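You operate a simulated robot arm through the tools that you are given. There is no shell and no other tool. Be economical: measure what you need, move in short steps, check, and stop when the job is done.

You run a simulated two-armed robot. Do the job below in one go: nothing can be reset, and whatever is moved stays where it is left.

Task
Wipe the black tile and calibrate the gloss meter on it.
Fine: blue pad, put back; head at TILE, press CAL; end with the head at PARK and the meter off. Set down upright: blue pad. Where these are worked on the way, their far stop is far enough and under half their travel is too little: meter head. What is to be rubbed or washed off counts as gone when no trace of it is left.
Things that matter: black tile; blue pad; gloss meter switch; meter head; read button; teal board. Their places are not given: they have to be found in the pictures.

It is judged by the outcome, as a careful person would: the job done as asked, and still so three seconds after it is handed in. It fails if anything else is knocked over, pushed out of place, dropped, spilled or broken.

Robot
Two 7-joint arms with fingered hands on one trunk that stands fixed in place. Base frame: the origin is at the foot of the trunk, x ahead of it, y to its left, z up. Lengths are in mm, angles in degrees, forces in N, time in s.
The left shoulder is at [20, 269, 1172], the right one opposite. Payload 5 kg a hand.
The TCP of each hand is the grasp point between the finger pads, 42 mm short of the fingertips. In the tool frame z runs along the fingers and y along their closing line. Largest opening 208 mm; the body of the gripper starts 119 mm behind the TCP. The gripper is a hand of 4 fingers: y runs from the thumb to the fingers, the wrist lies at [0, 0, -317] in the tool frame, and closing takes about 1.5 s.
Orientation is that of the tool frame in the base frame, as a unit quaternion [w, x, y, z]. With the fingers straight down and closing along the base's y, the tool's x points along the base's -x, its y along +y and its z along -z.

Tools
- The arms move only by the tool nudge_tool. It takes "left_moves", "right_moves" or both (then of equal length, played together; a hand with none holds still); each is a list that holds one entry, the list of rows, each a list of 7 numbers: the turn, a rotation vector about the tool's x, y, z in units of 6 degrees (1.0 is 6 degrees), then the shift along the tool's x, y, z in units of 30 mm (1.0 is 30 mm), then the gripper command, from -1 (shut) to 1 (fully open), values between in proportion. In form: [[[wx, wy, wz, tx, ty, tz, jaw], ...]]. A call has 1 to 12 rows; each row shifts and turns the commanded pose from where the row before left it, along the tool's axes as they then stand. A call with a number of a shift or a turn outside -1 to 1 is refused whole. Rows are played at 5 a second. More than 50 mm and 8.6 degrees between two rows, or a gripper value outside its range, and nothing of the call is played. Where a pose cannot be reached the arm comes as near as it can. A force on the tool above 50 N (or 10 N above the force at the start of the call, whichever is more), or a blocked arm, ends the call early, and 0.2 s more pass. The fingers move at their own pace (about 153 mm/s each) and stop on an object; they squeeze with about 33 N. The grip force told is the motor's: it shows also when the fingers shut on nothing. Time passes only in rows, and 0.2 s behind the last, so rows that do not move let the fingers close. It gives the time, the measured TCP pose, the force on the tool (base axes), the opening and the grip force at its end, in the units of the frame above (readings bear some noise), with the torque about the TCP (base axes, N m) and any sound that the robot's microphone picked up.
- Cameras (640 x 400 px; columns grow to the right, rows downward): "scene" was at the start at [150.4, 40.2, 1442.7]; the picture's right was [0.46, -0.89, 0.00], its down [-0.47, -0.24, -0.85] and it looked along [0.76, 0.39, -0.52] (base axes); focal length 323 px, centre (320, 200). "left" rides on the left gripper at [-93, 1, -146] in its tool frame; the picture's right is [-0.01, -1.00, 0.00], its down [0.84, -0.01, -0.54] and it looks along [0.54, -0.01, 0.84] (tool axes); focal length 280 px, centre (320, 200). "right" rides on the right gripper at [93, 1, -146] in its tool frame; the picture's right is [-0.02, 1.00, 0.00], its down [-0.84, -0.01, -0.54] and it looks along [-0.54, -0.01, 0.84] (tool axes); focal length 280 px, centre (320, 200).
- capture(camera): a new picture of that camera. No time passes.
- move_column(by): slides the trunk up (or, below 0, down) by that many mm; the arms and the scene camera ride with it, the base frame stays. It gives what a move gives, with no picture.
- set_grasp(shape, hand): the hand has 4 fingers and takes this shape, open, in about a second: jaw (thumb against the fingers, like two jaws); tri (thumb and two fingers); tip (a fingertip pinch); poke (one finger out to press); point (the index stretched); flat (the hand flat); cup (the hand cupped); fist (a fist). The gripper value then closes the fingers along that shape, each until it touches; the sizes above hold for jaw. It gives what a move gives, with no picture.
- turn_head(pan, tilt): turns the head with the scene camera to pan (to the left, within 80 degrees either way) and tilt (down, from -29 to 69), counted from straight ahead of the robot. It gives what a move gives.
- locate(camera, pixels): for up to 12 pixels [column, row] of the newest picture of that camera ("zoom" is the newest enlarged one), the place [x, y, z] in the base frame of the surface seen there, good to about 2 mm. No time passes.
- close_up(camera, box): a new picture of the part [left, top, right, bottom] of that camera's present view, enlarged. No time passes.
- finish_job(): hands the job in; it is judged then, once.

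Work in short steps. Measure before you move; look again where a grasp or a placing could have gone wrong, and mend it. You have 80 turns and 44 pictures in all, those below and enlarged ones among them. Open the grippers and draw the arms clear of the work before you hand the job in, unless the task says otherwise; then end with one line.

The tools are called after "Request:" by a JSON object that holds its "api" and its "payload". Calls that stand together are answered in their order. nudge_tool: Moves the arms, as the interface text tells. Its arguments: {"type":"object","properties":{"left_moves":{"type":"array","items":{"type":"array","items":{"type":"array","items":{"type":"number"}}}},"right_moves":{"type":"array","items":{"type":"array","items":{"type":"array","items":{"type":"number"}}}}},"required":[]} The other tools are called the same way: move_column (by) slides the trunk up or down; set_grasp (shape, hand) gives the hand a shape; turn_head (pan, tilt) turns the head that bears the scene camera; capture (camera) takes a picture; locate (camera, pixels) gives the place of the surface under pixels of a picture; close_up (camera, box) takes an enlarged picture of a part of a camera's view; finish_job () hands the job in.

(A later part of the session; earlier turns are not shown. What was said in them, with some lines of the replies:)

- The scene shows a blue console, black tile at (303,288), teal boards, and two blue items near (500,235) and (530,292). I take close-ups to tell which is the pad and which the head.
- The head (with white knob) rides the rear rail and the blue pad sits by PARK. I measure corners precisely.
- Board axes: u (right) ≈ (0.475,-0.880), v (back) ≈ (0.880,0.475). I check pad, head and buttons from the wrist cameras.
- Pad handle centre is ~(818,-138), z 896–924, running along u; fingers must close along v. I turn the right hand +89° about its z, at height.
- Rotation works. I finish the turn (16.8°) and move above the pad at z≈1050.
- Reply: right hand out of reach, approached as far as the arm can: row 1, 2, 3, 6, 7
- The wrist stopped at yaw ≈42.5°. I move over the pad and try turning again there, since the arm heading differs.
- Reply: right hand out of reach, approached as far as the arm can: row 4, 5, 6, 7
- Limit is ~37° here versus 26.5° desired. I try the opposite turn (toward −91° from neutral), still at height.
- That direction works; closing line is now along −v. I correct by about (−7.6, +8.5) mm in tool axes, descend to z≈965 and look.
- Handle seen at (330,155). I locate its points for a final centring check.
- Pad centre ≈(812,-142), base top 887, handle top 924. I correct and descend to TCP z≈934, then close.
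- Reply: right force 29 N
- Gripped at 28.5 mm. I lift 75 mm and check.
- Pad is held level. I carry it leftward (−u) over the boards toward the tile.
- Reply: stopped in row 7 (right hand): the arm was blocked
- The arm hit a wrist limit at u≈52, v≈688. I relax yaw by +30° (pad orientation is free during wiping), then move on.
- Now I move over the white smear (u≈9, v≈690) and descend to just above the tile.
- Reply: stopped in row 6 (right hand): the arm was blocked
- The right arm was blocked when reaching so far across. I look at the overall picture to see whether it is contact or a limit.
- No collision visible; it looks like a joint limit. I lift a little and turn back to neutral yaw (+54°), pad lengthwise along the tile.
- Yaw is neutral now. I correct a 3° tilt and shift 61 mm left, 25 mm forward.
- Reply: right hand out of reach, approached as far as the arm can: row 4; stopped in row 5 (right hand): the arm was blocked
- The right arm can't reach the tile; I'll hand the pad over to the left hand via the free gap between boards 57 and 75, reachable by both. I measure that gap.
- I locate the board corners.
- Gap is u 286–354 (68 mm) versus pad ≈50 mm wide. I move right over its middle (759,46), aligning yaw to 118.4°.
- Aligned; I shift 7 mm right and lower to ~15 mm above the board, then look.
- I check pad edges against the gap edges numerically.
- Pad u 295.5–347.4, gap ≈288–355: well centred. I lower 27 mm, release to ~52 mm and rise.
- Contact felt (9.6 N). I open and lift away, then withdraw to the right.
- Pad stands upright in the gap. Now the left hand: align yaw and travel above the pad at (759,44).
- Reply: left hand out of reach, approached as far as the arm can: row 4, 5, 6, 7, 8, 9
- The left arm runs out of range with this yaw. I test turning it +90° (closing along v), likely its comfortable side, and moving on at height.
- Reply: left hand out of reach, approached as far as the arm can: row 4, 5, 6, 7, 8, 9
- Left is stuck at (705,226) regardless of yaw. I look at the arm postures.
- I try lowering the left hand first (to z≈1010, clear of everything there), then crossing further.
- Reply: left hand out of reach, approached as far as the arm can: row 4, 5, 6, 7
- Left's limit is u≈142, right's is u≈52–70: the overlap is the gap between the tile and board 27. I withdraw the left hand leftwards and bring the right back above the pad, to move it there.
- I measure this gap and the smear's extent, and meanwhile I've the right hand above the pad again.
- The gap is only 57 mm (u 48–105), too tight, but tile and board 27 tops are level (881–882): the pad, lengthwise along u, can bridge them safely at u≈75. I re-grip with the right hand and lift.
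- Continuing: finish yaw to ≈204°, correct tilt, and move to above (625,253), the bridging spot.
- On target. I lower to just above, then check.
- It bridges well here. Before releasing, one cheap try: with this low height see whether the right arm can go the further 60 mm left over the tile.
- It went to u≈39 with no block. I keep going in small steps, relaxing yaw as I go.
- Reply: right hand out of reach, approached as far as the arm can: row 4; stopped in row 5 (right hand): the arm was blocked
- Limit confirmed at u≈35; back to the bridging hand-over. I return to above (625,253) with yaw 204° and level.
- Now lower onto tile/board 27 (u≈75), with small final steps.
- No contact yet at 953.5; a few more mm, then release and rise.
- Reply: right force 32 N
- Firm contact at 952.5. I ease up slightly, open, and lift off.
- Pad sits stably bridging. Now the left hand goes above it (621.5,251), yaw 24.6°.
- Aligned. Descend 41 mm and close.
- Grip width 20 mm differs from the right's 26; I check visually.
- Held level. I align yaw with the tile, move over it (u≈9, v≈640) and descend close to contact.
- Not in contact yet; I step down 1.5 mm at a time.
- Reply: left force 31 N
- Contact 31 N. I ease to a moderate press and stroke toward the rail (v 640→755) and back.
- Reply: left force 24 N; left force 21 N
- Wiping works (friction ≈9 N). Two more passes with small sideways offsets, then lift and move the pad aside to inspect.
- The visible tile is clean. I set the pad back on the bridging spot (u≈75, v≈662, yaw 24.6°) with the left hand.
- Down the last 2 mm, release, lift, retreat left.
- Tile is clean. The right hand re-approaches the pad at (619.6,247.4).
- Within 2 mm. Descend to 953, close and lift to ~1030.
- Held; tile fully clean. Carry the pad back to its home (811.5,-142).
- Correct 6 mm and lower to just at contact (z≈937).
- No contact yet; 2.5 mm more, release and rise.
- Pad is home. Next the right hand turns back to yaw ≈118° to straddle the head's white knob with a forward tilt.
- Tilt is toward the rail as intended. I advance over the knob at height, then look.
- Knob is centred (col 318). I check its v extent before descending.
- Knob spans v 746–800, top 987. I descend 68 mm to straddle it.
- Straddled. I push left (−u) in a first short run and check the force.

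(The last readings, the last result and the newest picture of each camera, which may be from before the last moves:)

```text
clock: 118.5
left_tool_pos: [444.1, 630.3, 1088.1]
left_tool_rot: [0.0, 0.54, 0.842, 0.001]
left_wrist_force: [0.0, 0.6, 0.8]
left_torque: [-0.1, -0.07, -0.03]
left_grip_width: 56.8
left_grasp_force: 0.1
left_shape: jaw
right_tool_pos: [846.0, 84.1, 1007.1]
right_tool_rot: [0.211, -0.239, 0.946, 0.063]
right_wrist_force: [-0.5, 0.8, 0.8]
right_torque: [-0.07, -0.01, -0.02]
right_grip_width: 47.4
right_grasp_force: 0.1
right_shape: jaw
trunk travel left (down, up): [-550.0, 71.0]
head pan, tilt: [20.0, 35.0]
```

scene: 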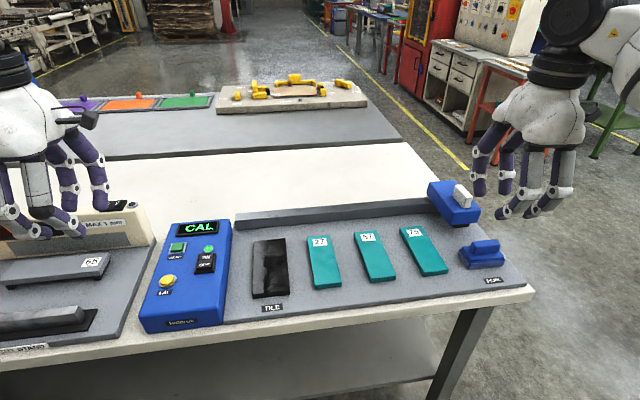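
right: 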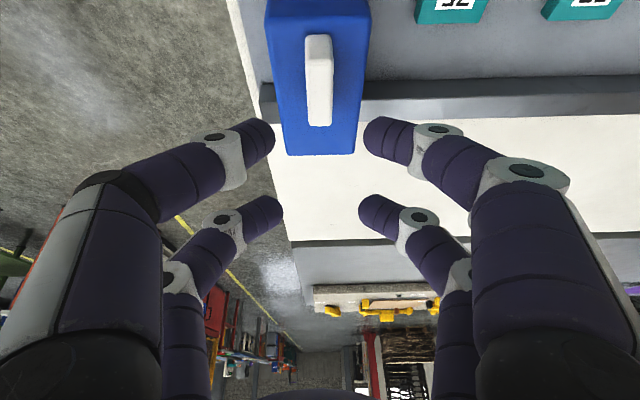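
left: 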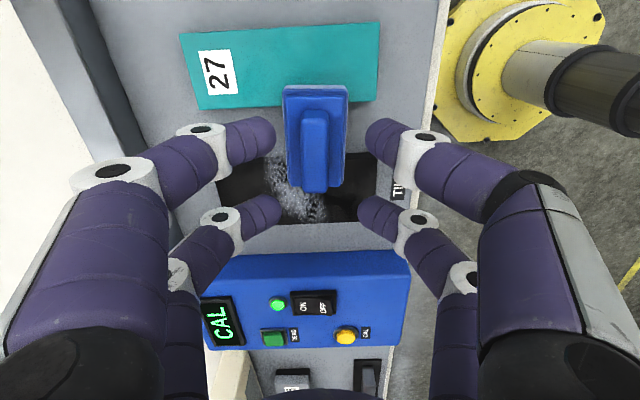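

Moves freely. Continue left toward u≈60 and check by picture.

Request:
{"api": "nudge_tool", "payload": {"right_moves": [[[0, 0, 0, 0, 0.8, 0.01, -0.55], [0, 0, 0, 0, 0.8, 0.01, -0.55], [0, 0, 0, 0, 0.8, 0.01, -0.55], [0, 0, 0, 0, 0.8, 0.01, -0.55], [0, 0, 0, 0, 0.8, 0.01, -0.55], [0, 0, 0, 0, 0.8, 0.01, -0.55], [0, 0, 0, 0, 0.8, 0.01, -0.55], [0, 0, 0, 0, 0.8, 0.01, -0.55], [0, 0, 0, 0, 0.8, 0.01, -0.55], [0, 0, 0, 0, 0.8, 0.01, -0.55]]]}}

Request:
{"api": "capture", "payload": {"camera": "scene"}}

```text
clock: 120.8
left_tool_pos: [443.8, 630.9, 1087.9]
left_tool_rot: [0.0, 0.54, 0.841, 0.001]
left_wrist_force: [-0.1, 0.9, 0.5]
left_torque: [-0.15, -0.06, 0.03]
left_grip_width: 56.9
left_grasp_force: 0.0
left_shape: jaw
right_tool_pos: [733.1, 295.3, 1008.1]
right_tool_rot: [0.213, -0.239, 0.945, 0.063]
right_wrist_force: [0.2, 0.3, 0.3]
right_torque: [-0.11, -0.01, -0.04]
right_grip_width: 47.4
right_grasp_force: 0.1
right_shape: jaw
trunk travel left (down, up): [-550.0, 71.0]
head pan, tilt: [20.0, 35.0]
```

```text
9 pictures are left
```

scene: 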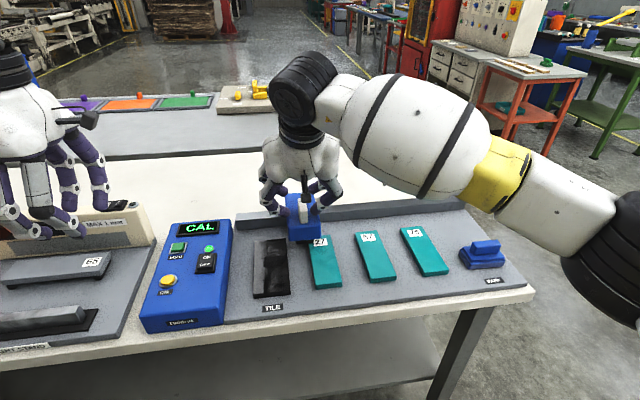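

Head follows (knob ≈ u 100). Near the right arm's limit, so I continue with a growing sideways tilt that keeps the wrist back, aiming for the left stop.

Request:
{"api": "nudge_tool", "payload": {"right_moves": [[[-0.45, 0, 0, 0, 0.5, 0.01, -0.55], [-0.45, 0, 0, 0, 0.5, 0.02, -0.55], [-0.45, 0, 0, 0, 0.5, 0.04, -0.55], [-0.45, 0, 0, 0, 0.5, 0.06, -0.55], [-0.45, 0, 0, 0, 0.5, 0.08, -0.55], [-0.45, 0, 0, 0, 0.5, 0.1, -0.55], [0, 0, 0, 0, 0, 0, -0.55]]]}}

Request:
{"api": "close_up", "payload": {"camera": "scene", "box": [140, 160, 380, 320]}}

```text
clock: 122.3
left_tool_pos: [443.9, 628.8, 1090.7]
left_tool_rot: [0.0, 0.541, 0.841, 0.001]
left_wrist_force: [-0.3, -0.1, 0.1]
left_torque: [-0.02, -0.05, -0.03]
left_grip_width: 56.8
left_grasp_force: 0.0
left_shape: jaw
right_tool_pos: [690.9, 371.3, 1013.7]
right_tool_rot: [0.177, -0.265, 0.927, 0.196]
right_wrist_force: [4.3, -12.5, 23.2]
right_torque: [-1.36, -0.3, 0.07]
right_grip_width: 50.1
right_grasp_force: 0.0
right_shape: jaw
trunk travel left (down, up): [-550.0, 71.0]
head pan, tilt: [20.0, 35.0]
```

```text
2.50 times, centred on (260, 240) of scene
```

zoom: 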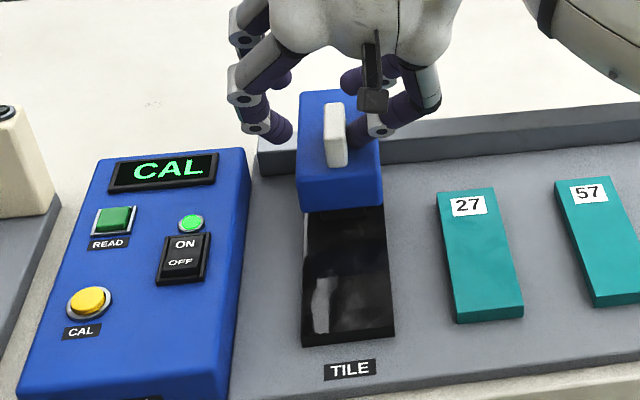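

Resistance felt (≈13 N sideways, plus some downward contact), and the head looks aligned with the tile. I relieve the vertical load and nudge slightly more to confirm the stop.

Request:
{"api": "nudge_tool", "payload": {"right_moves": [[[0, 0, 0, 0, 0, -0.15, -0.55], [0, 0, 0, 0, 0.15, 0, -0.55], [0, 0, 0, 0, 0.15, 0, -0.55], [0, 0, 0, 0, 0, 0, -0.55]]]}}

Request:
{"api": "locate", "payload": {"camera": "zoom", "pixels": [[303, 185], [378, 182], [326, 106], [343, 104], [328, 160], [346, 160]]}}

```text
clock: 123.3
left_tool_pos: [443.6, 629.5, 1090.0]
left_tool_rot: [0.0, 0.54, 0.842, 0.001]
left_wrist_force: [0.6, 0.3, -0.2]
left_torque: [0.02, -0.02, 0.03]
left_grip_width: 56.6
left_grasp_force: 0.0
left_shape: jaw
right_tool_pos: [684.8, 375.6, 1015.9]
right_tool_rot: [0.176, -0.265, 0.928, 0.196]
right_wrist_force: [10.3, -12.6, 8.8]
right_torque: [-0.85, -0.52, 0.19]
right_grip_width: 52.8
right_grasp_force: 0.1
right_shape: jaw
trunk travel left (down, up): [-550.0, 71.0]
head pan, tilt: [20.0, 35.0]
```

```text
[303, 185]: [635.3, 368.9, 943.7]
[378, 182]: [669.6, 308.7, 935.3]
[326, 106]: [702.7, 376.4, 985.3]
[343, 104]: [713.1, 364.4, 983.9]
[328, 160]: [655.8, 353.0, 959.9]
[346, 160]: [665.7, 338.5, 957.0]
```

Head centre u≈12, at the stop over the tile. Now left hand: poke shape; and I locate the CAL button and switch.

Request:
{"api": "set_grasp", "payload": {"hand": "left", "shape": "poke"}}

Request:
{"api": "locate", "payload": {"camera": "zoom", "pixels": [[88, 300], [80, 297], [97, 300], [88, 290], [184, 244], [181, 263], [165, 270], [200, 272], [115, 220]]}}

Request:
{"api": "capture", "payload": {"camera": "left"}}

```text
clock: 124.2
left_tool_pos: [444.4, 628.5, 1089.6]
left_tool_rot: [0.001, 0.541, 0.841, 0.0]
left_wrist_force: [-0.4, -0.2, -0.4]
left_torque: [-0.01, 0.03, -0.02]
left_grip_width: 0.0
left_grasp_force: 0.0
left_shape: poke
right_tool_pos: [685.1, 377.2, 1017.5]
right_tool_rot: [0.176, -0.265, 0.928, 0.196]
right_wrist_force: [9.4, -12.9, 8.5]
right_torque: [-0.88, -0.56, 0.19]
right_grip_width: 52.6
right_grasp_force: 0.2
right_shape: jaw
trunk travel left (down, up): [-550.0, 71.0]
head pan, tilt: [20.0, 35.0]
```

```text
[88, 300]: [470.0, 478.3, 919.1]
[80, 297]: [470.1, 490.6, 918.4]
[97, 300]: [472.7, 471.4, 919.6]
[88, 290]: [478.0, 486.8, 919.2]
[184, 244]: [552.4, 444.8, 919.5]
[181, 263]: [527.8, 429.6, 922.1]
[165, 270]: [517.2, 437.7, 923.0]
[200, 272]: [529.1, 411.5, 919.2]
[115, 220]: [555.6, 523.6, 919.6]
```

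```text
7 pictures are left
```

left: 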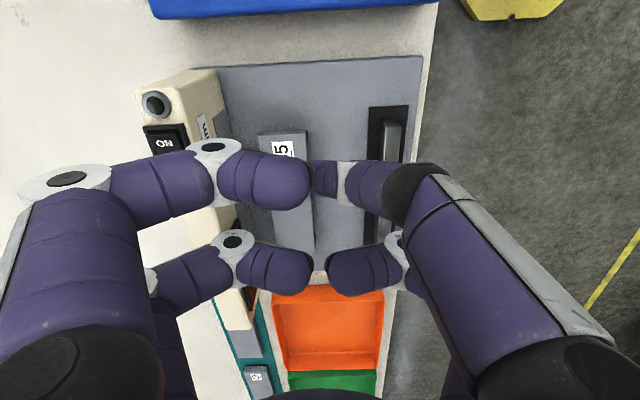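

Hard to tell which finger extends in "poke"; I measure the fingertips.

Request:
{"api": "locate", "payload": {"camera": "left", "pixels": [[295, 185], [300, 175], [285, 275], [305, 270], [345, 275], [330, 270], [325, 185], [350, 185], [260, 180], [250, 270]]}}

```text
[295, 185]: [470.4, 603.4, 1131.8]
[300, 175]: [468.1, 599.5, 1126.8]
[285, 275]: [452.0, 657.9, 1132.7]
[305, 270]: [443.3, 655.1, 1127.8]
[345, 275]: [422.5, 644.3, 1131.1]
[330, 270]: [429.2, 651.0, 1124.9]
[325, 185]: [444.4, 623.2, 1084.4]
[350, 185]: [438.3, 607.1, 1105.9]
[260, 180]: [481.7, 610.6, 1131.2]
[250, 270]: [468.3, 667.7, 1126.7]
```

The poke finger is at the tool axis (its visible end at z≈1084, near TCP). I move over CAL (471,480) and lower to TCP z≈990.

Request:
{"api": "nudge_tool", "payload": {"left_moves": [[[0, 0, 0, -0.97, -0.25, 0, -1], [0, 0, 0, -0.97, -0.25, 0, -1], [0, 0, 0, -0.97, -0.25, 0, -1], [0, 0, 0, -0.97, -0.25, 0, -1], [0, 0, 0, -0.97, -0.25, 0, -1], [0, 0, 0, 0, 0, 1, -1], [0, 0, 0, 0, 0, 1, -1], [0, 0, 0, 0, 0, 1, -1], [0, 0, 0, 0, 0, 0.2, -1], [0, 0, 0, 0, 0, 0, -1]]]}}

Request:
{"api": "close_up", "payload": {"camera": "scene", "box": [120, 160, 320, 330]}}

```text
clock: 126.5
left_tool_pos: [469.8, 481.1, 993.0]
left_tool_rot: [-0.001, 0.54, 0.841, 0.001]
left_wrist_force: [-0.3, -0.2, -0.1]
left_torque: [0.04, 0.02, -0.01]
left_grip_width: 0.0
left_grasp_force: 0.1
left_shape: poke
right_tool_pos: [685.0, 376.3, 1016.7]
right_tool_rot: [0.176, -0.264, 0.928, 0.196]
right_wrist_force: [8.0, -13.2, 9.7]
right_torque: [-1.0, -0.46, 0.14]
right_grip_width: 53.0
right_grasp_force: 0.1
right_shape: jaw
trunk travel left (down, up): [-550.0, 71.0]
head pan, tilt: [20.0, 35.0]
```

```text
2.35 times, centred on (220, 245) of scene
```

zoom: 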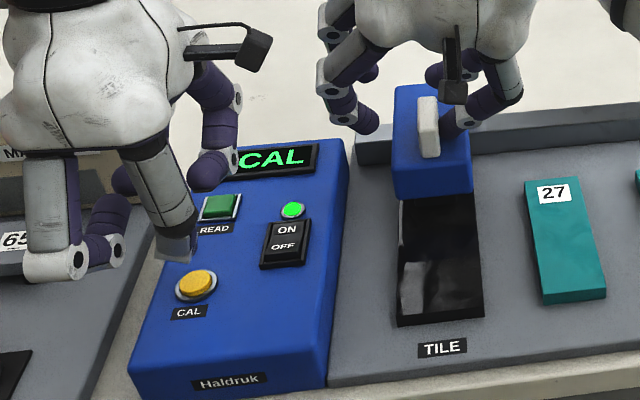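

The pressing fingertip is at (180,258) in the zoom; I measure it and nearby points.

Request:
{"api": "locate", "payload": {"camera": "zoom", "pixels": [[180, 258], [185, 250], [172, 250], [192, 240], [165, 240], [196, 282], [208, 180], [96, 265]]}}

```text
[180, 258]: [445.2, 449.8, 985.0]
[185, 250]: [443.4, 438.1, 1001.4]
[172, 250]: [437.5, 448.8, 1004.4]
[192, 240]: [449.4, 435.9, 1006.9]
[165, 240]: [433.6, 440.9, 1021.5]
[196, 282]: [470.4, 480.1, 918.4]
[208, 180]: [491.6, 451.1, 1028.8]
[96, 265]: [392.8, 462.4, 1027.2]
```

Tip is roughly 8–12 mm off the tool axis toward the robot. I compensate and lower 42 mm, then look again.

Request:
{"api": "nudge_tool", "payload": {"left_moves": [[[0, 0, 0, 0.25, 0.41, 0.4, -1], [0, 0, 0, 0, 0, 0.5, -1], [0, 0, 0, 0, 0, 0.5, -1], [0, 0, 0, 0, 0, 0, -1]]]}}

Request:
{"api": "close_up", "payload": {"camera": "scene", "box": [140, 210, 260, 310]}}

```text
clock: 127.5
left_tool_pos: [477.4, 492.1, 953.0]
left_tool_rot: [0.0, 0.54, 0.842, 0.002]
left_wrist_force: [0.5, 4.7, 34.7]
left_torque: [0.2, -0.13, 0.0]
left_grip_width: 0.1
left_grasp_force: 0.0
left_shape: poke
right_tool_pos: [683.8, 376.0, 1019.0]
right_tool_rot: [0.176, -0.266, 0.927, 0.196]
right_wrist_force: [10.8, -8.9, 3.5]
right_torque: [-0.54, -0.56, 0.22]
right_grip_width: 53.3
right_grasp_force: 0.0
right_shape: jaw
trunk travel left (down, up): [-550.0, 71.0]
head pan, tilt: [20.0, 35.0]
heard: click
```

```text
4.00 times, centred on (200, 260) of scene
```

zoom: 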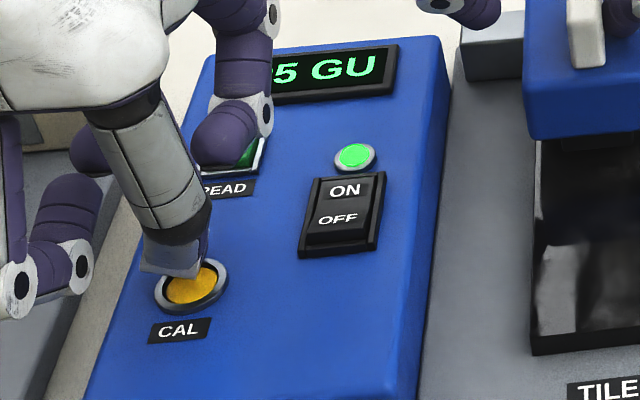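

Click heard and the display now shows a GU reading. I lift the left finger and start pulling the head back right, undoing the side tilt.

Request:
{"api": "nudge_tool", "payload": {"left_moves": [[[0, 0, 0, 0, 0, -0.5, -1], [0, 0, 0, 0, 0, -0.8, -1], [0, 0, 0, 0, 0, -0.8, -1], [0, 0, 0, 0, 0, 0, -1], [0, 0, 0, 0, 0, 0, -1], [0, 0, 0, 0, 0, 0, -1], [0, 0, 0, 0, 0, 0, -1], [0, 0, 0, 0, 0, 0, -1], [0, 0, 0, 0, 0, 0, -1], [0, 0, 0, 0, 0, 0, -1], [0, 0, 0, 0, 0, 0, -1]]], "right_moves": [[[0, 0, 0, 0, -0.3, 0, -0.55], [0.45, 0, 0, 0, -0.5, -0.1, -0.55], [0.45, 0, 0, 0, -0.5, -0.08, -0.55], [0.45, 0, 0, 0, -0.5, -0.06, -0.55], [0.45, 0, 0, 0, -0.5, -0.04, -0.55], [0.45, 0, 0, 0, -0.5, -0.02, -0.55], [0.45, 0, 0, 0, -0.5, 0, -0.55], [0, 0, 0, 0, -0.7, 0, -0.55], [0, 0, 0, 0, -0.8, 0, -0.55], [0, 0, 0, 0, -0.8, 0, -0.55], [0, 0, 0, 0, -0.8, 0, -0.55]]]}}

```text
clock: 129.8
left_tool_pos: [478.8, 493.0, 1014.4]
left_tool_rot: [0.0, 0.54, 0.842, 0.0]
left_wrist_force: [1.2, -1.8, -0.3]
left_torque: [0.1, 0.04, 0.01]
left_grip_width: 0.0
left_grasp_force: 0.0
left_shape: poke
right_tool_pos: [780.2, 208.4, 1004.9]
right_tool_rot: [0.211, -0.238, 0.946, 0.062]
right_wrist_force: [-0.9, -0.7, 0.3]
right_torque: [0.05, 0.08, 0.07]
right_grip_width: 46.9
right_grasp_force: 0.0
right_shape: jaw
trunk travel left (down, up): [-550.0, 71.0]
head pan, tilt: [20.0, 35.0]
```

Head follows. Continue right toward PARK, while the left finger moves above the OFF half of the switch at height.

Request:
{"api": "nudge_tool", "payload": {"left_moves": [[[0, 0, 0, -0.59, 0.236, 0, -1], [0, 0, 0, -0.59, 0.236, 0, -1], [0, 0, 0, -0.59, 0.236, 0, -1], [0, 0, 0, -0.59, 0.236, 0, -1], [0, 0, 0, 0, 0, 0, -1], [0, 0, 0, 0, 0, 0, -1], [0, 0, 0, 0, 0, 0, -1], [0, 0, 0, 0, 0, 0, -1], [0, 0, 0, 0, 0, 0, -1], [0, 0, 0, 0, 0, 0, -1], [0, 0, 0, 0, 0, 0, -1], [0, 0, 0, 0, 0, 0, -1]]], "right_moves": [[[0, 0, 0, 0, -0.8, -0.04, -0.55], [0, 0, 0, 0, -0.8, -0.03, -0.55], [0, 0, 0, 0, -0.8, -0.03, -0.55], [0, 0, 0, 0, -0.8, -0.03, -0.55], [0, 0, 0, 0, -0.8, -0.03, -0.55], [0, 0, 0, 0, -0.8, -0.02, -0.55], [0, 0, 0, 0, -0.8, -0.02, -0.55], [0, 0, 0, 0, -0.8, -0.02, -0.55], [0, 0, 0, 0, -0.8, -0.02, -0.55], [0, 0, 0, 0, -0.8, -0.02, -0.55], [0, 0, 0, 0, -0.8, -0.02, -0.55], [0, 0, 0, 0, -0.8, -0.02, -0.55]]]}}

```text
clock: 132.4
left_tool_pos: [533.2, 441.2, 1014.7]
left_tool_rot: [-0.001, 0.54, 0.841, 0.0]
left_wrist_force: [0.0, -0.2, -0.3]
left_torque: [0.02, 0.01, -0.02]
left_grip_width: 0.0
left_grasp_force: 0.0
left_shape: poke
right_tool_pos: [912.7, -45.1, 1009.8]
right_tool_rot: [0.213, -0.238, 0.946, 0.063]
right_wrist_force: [0.1, -0.1, -0.7]
right_torque: [0.04, -0.01, 0.02]
right_grip_width: 47.0
right_grasp_force: 0.1
right_shape: jaw
trunk travel left (down, up): [-550.0, 71.0]
head pan, tilt: [20.0, 35.0]
```

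u≈473; final 45–55 mm slowly until the stop resists.

Request:
{"api": "nudge_tool", "payload": {"right_moves": [[[0, 0, 0, 0, -0.3, 0, -0.55], [0, 0, 0, 0, -0.3, 0, -0.55], [0, 0, 0, 0, -0.3, 0, -0.55], [0, 0, 0, 0, -0.3, 0, -0.55], [0, 0, 0, 0, -0.3, 0, -0.55], [0, 0, 0, 0, -0.1, 0, -0.55], [0, 0, 0, 0, -0.1, 0, -0.55], [0, 0, 0, 0, -0.1, 0, -0.55], [0, 0, 0, 0, -0.1, 0, -0.55], [0, 0, 0, 0, 0, 0, -0.55]]]}}

```text
clock: 134.7
left_tool_pos: [534.8, 441.1, 1013.6]
left_tool_rot: [0.001, 0.54, 0.841, 0.001]
left_wrist_force: [0.4, 0.5, 0.5]
left_torque: [-0.01, 0.01, 0.0]
left_grip_width: 0.0
left_grasp_force: 0.0
left_shape: poke
right_tool_pos: [939.7, -94.5, 1008.0]
right_tool_rot: [0.211, -0.238, 0.946, 0.064]
right_wrist_force: [-2.6, 3.2, 1.4]
right_torque: [0.11, 0.19, -0.03]
right_grip_width: 47.6
right_grasp_force: 0.1
right_shape: jaw
trunk travel left (down, up): [-550.0, 71.0]
head pan, tilt: [20.0, 35.0]
```

Stop reached (≈4 N rising). I push slightly more, recentre and lift the right hand off; simultaneously the left finger presses OFF, slowly.

Request:
{"api": "nudge_tool", "payload": {"right_moves": [[[0, 0, 0, 0, -0.15, 0, -0.55], [0, 0, 0, 0, 0.3, 0, -0.55], [0, 0, 0, 0, 0.2, 0, -0.5], [0, 0, 0, -0.32, 0, -0.68, -0.5], [0, 0, 0, -0.32, 0, -0.68, -0.5], [0, 0, 0, -0.32, 0, -0.68, -0.5], [0, 0, 0, 0, 0, -0.5, -0.5]]], "left_moves": [[[0, 0, 0, 0, 0, 0.8, -1], [0, 0, 0, 0, 0, 0.6, -1], [0, 0, 0, 0, 0, 0.35, -1], [0, 0, 0, 0, 0, 0.1, -1], [0, 0, 0, 0, 0, 0.1, -1], [0, 0, 0, 0, 0, 0.1, -1], [0, 0, 0, 0, 0, 0, -1]]]}}

Request:
{"api": "capture", "payload": {"camera": "scene"}}

```text
clock: 135.7
left_tool_pos: [534.0, 439.3, 964.0]
left_tool_rot: [0.002, 0.541, 0.841, 0.003]
left_wrist_force: [-12.3, 5.0, 39.9]
left_torque: [0.2, 0.47, 0.04]
left_grip_width: 0.2
left_grasp_force: 0.0
left_shape: poke
right_tool_pos: [934.5, -85.9, 1026.8]
right_tool_rot: [0.211, -0.239, 0.946, 0.063]
right_wrist_force: [0.5, 0.8, -1.4]
right_torque: [-0.03, -0.02, 0.0]
right_grip_width: 51.6
right_grasp_force: 0.2
right_shape: jaw
trunk travel left (down, up): [-550.0, 71.0]
head pan, tilt: [20.0, 35.0]
stopped in row 5 (left hand): the force on the tool passed its limit (the readings are from after the stop); the commanded pose is now the measured one
```

```text
4 pictures are left
```

scene: 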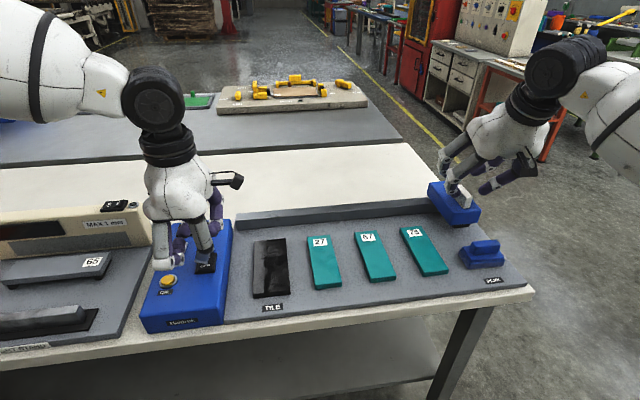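

No click and the force limit tripped. I lift the left finger 40 mm, finish raising and retracting the right hand, then look closely.

Request:
{"api": "nudge_tool", "payload": {"left_moves": [[[0, 0, 0, 0, 0, -0.5, -1], [0, 0, 0, 0, 0, -0.8, -1], [0, 0, 0, 0, 0, 0, -1], [0, 0, 0, 0, 0, 0, -1], [0, 0, 0, 0, 0, 0, -1], [0, 0, 0, 0, 0, 0, -1], [0, 0, 0, 0, 0, 0, -1], [0, 0, 0, 0, 0, 0, -1]]], "right_moves": [[[0, 0, 0, -0.32, 0, -0.68, -0.5], [0, 0, 0, -0.32, 0, -0.68, -0.5], [0, 0, 0, -0.32, 0, -0.68, -0.5], [0, 0, 0, 0.3, 0, -0.9, -0.5], [0, 0, 0, 0.6, -0.3, -0.8, -0.5], [0, 0, 0, 0.8, -0.5, -0.6, -0.5], [0, 0, 0, 0.8, -0.5, -0.5, -0.5], [0, 0, 0, 0.8, -0.5, -0.5, -0.5]]]}}

Request:
{"api": "close_up", "payload": {"camera": "scene", "box": [140, 200, 260, 310]}}

```text
clock: 137.5
left_tool_pos: [534.0, 437.9, 1000.5]
left_tool_rot: [0.002, 0.541, 0.841, 0.001]
left_wrist_force: [-0.2, -0.8, 1.1]
left_torque: [0.09, -0.02, 0.01]
left_grip_width: 0.0
left_grasp_force: 0.0
left_shape: poke
right_tool_pos: [845.5, -200.7, 1140.7]
right_tool_rot: [0.212, -0.237, 0.946, 0.063]
right_wrist_force: [0.1, -2.1, 0.3]
right_torque: [0.05, 0.02, 0.06]
right_grip_width: 51.7
right_grasp_force: 0.0
right_shape: jaw
trunk travel left (down, up): [-550.0, 71.0]
head pan, tilt: [20.0, 35.0]
```

```text
3.64 times, centred on (200, 255) of scene
```

zoom: 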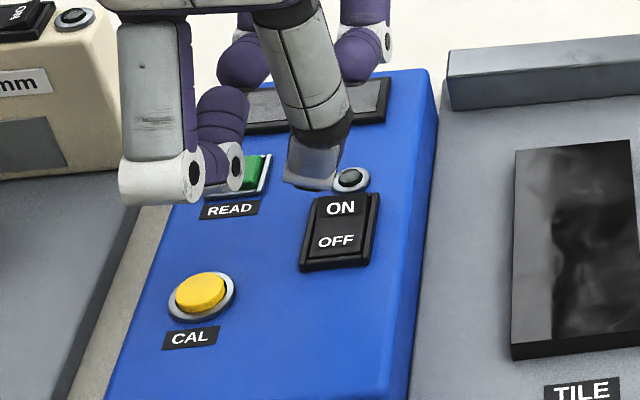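

The lamp and display are dark: the meter is off. I raise and retract both hands and check the final scene.

Request:
{"api": "nudge_tool", "payload": {"left_moves": [[[0, 0, 0, 0, 0, -1, -1], [0, 0, 0, 0, 0, -1, -1], [0, 0, 0, 0, 0, -1, -1], [0, 0, 0, 0, 0, -1, -1], [0, 0, 0, 1, 0, -1, -1], [0, 0, 0, 1, 0, -0.5, -1], [0, 0, 0, 1, 0, 0, -1], [0, 0, 0, 1, 0, 0, -1], [0, 0, 0, 1, 0, 0, -1], [0, 0, 0, 1, 0, 0, -1]]], "right_moves": [[[0, 0, 0, 0, -0.8, -0.6, 0.5], [0, 0, 0, 0, -0.8, -0.6, 0.5], [0, 0, 0, 0, -0.8, 0, 1], [0, 0, 0, 0, -0.8, 0, 1], [0, 0, 0, 0, 0, 0, 1], [0, 0, 0, 0, 0, 0, 1], [0, 0, 0, 0, 0, 0, 1], [0, 0, 0, 0, 0, 0, 1], [0, 0, 0, 0, 0, 0, 1], [0, 0, 0, 0, 0, 0, 1]]]}}

Request:
{"api": "set_grasp", "payload": {"hand": "left", "shape": "jaw"}}

Request:
{"api": "close_up", "payload": {"camera": "scene", "box": [130, 150, 560, 350]}}

```text
clock: 139.7
left_tool_pos: [458.4, 604.4, 1164.2]
left_tool_rot: [0.002, 0.54, 0.842, 0.0]
left_wrist_force: [0.4, 0.0, -0.4]
left_torque: [-0.07, 0.0, 0.02]
left_grip_width: 0.0
left_grasp_force: 0.0
left_shape: poke
right_tool_pos: [878.7, -290.0, 1171.6]
right_tool_rot: [0.213, -0.237, 0.946, 0.062]
right_wrist_force: [-1.2, 1.9, 0.2]
right_torque: [-0.12, -0.03, -0.09]
right_grip_width: 207.7
right_grasp_force: 0.0
right_shape: jaw
trunk travel left (down, up): [-550.0, 71.0]
head pan, tilt: [20.0, 35.0]
```

```text
clock: 140.6
left_tool_pos: [460.6, 602.6, 1164.2]
left_tool_rot: [0.001, 0.541, 0.841, 0.0]
left_wrist_force: [0.1, 0.1, -0.6]
left_torque: [-0.02, -0.01, -0.02]
left_grip_width: 207.9
left_grasp_force: 0.1
left_shape: jaw
right_tool_pos: [878.2, -290.6, 1171.7]
right_tool_rot: [0.212, -0.238, 0.946, 0.062]
right_wrist_force: [-0.7, 0.1, -1.0]
right_torque: [-0.01, 0.01, 0.02]
right_grip_width: 207.7
right_grasp_force: 0.1
right_shape: jaw
trunk travel left (down, up): [-550.0, 71.0]
head pan, tilt: [20.0, 35.0]
```

```text
1.49 times, centred on (345, 250) of scene
```

zoom: 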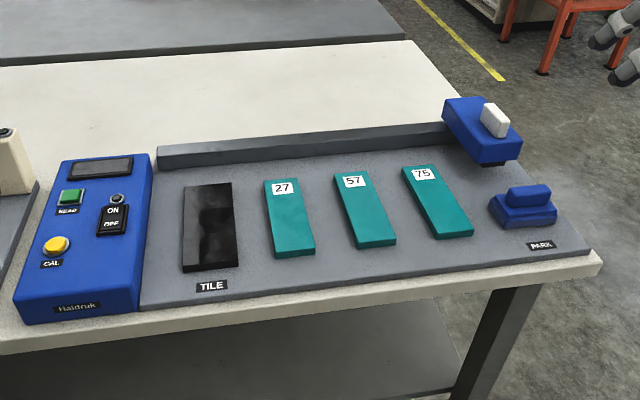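

The final picture shows the tile clean, the pad home, the head at PARK, the meter off and both hands clear, so I hand it in.

Request:
{"api": "finish_job", "payload": {}}

```text
The job is handed in.
```

The black tile is wiped with no smear visible, and the meter was calibrated with the head at TILE: CAL clicked and the display showed a GU reading. The head is back at PARK, the meter is off, and the blue pad is upright in its place.
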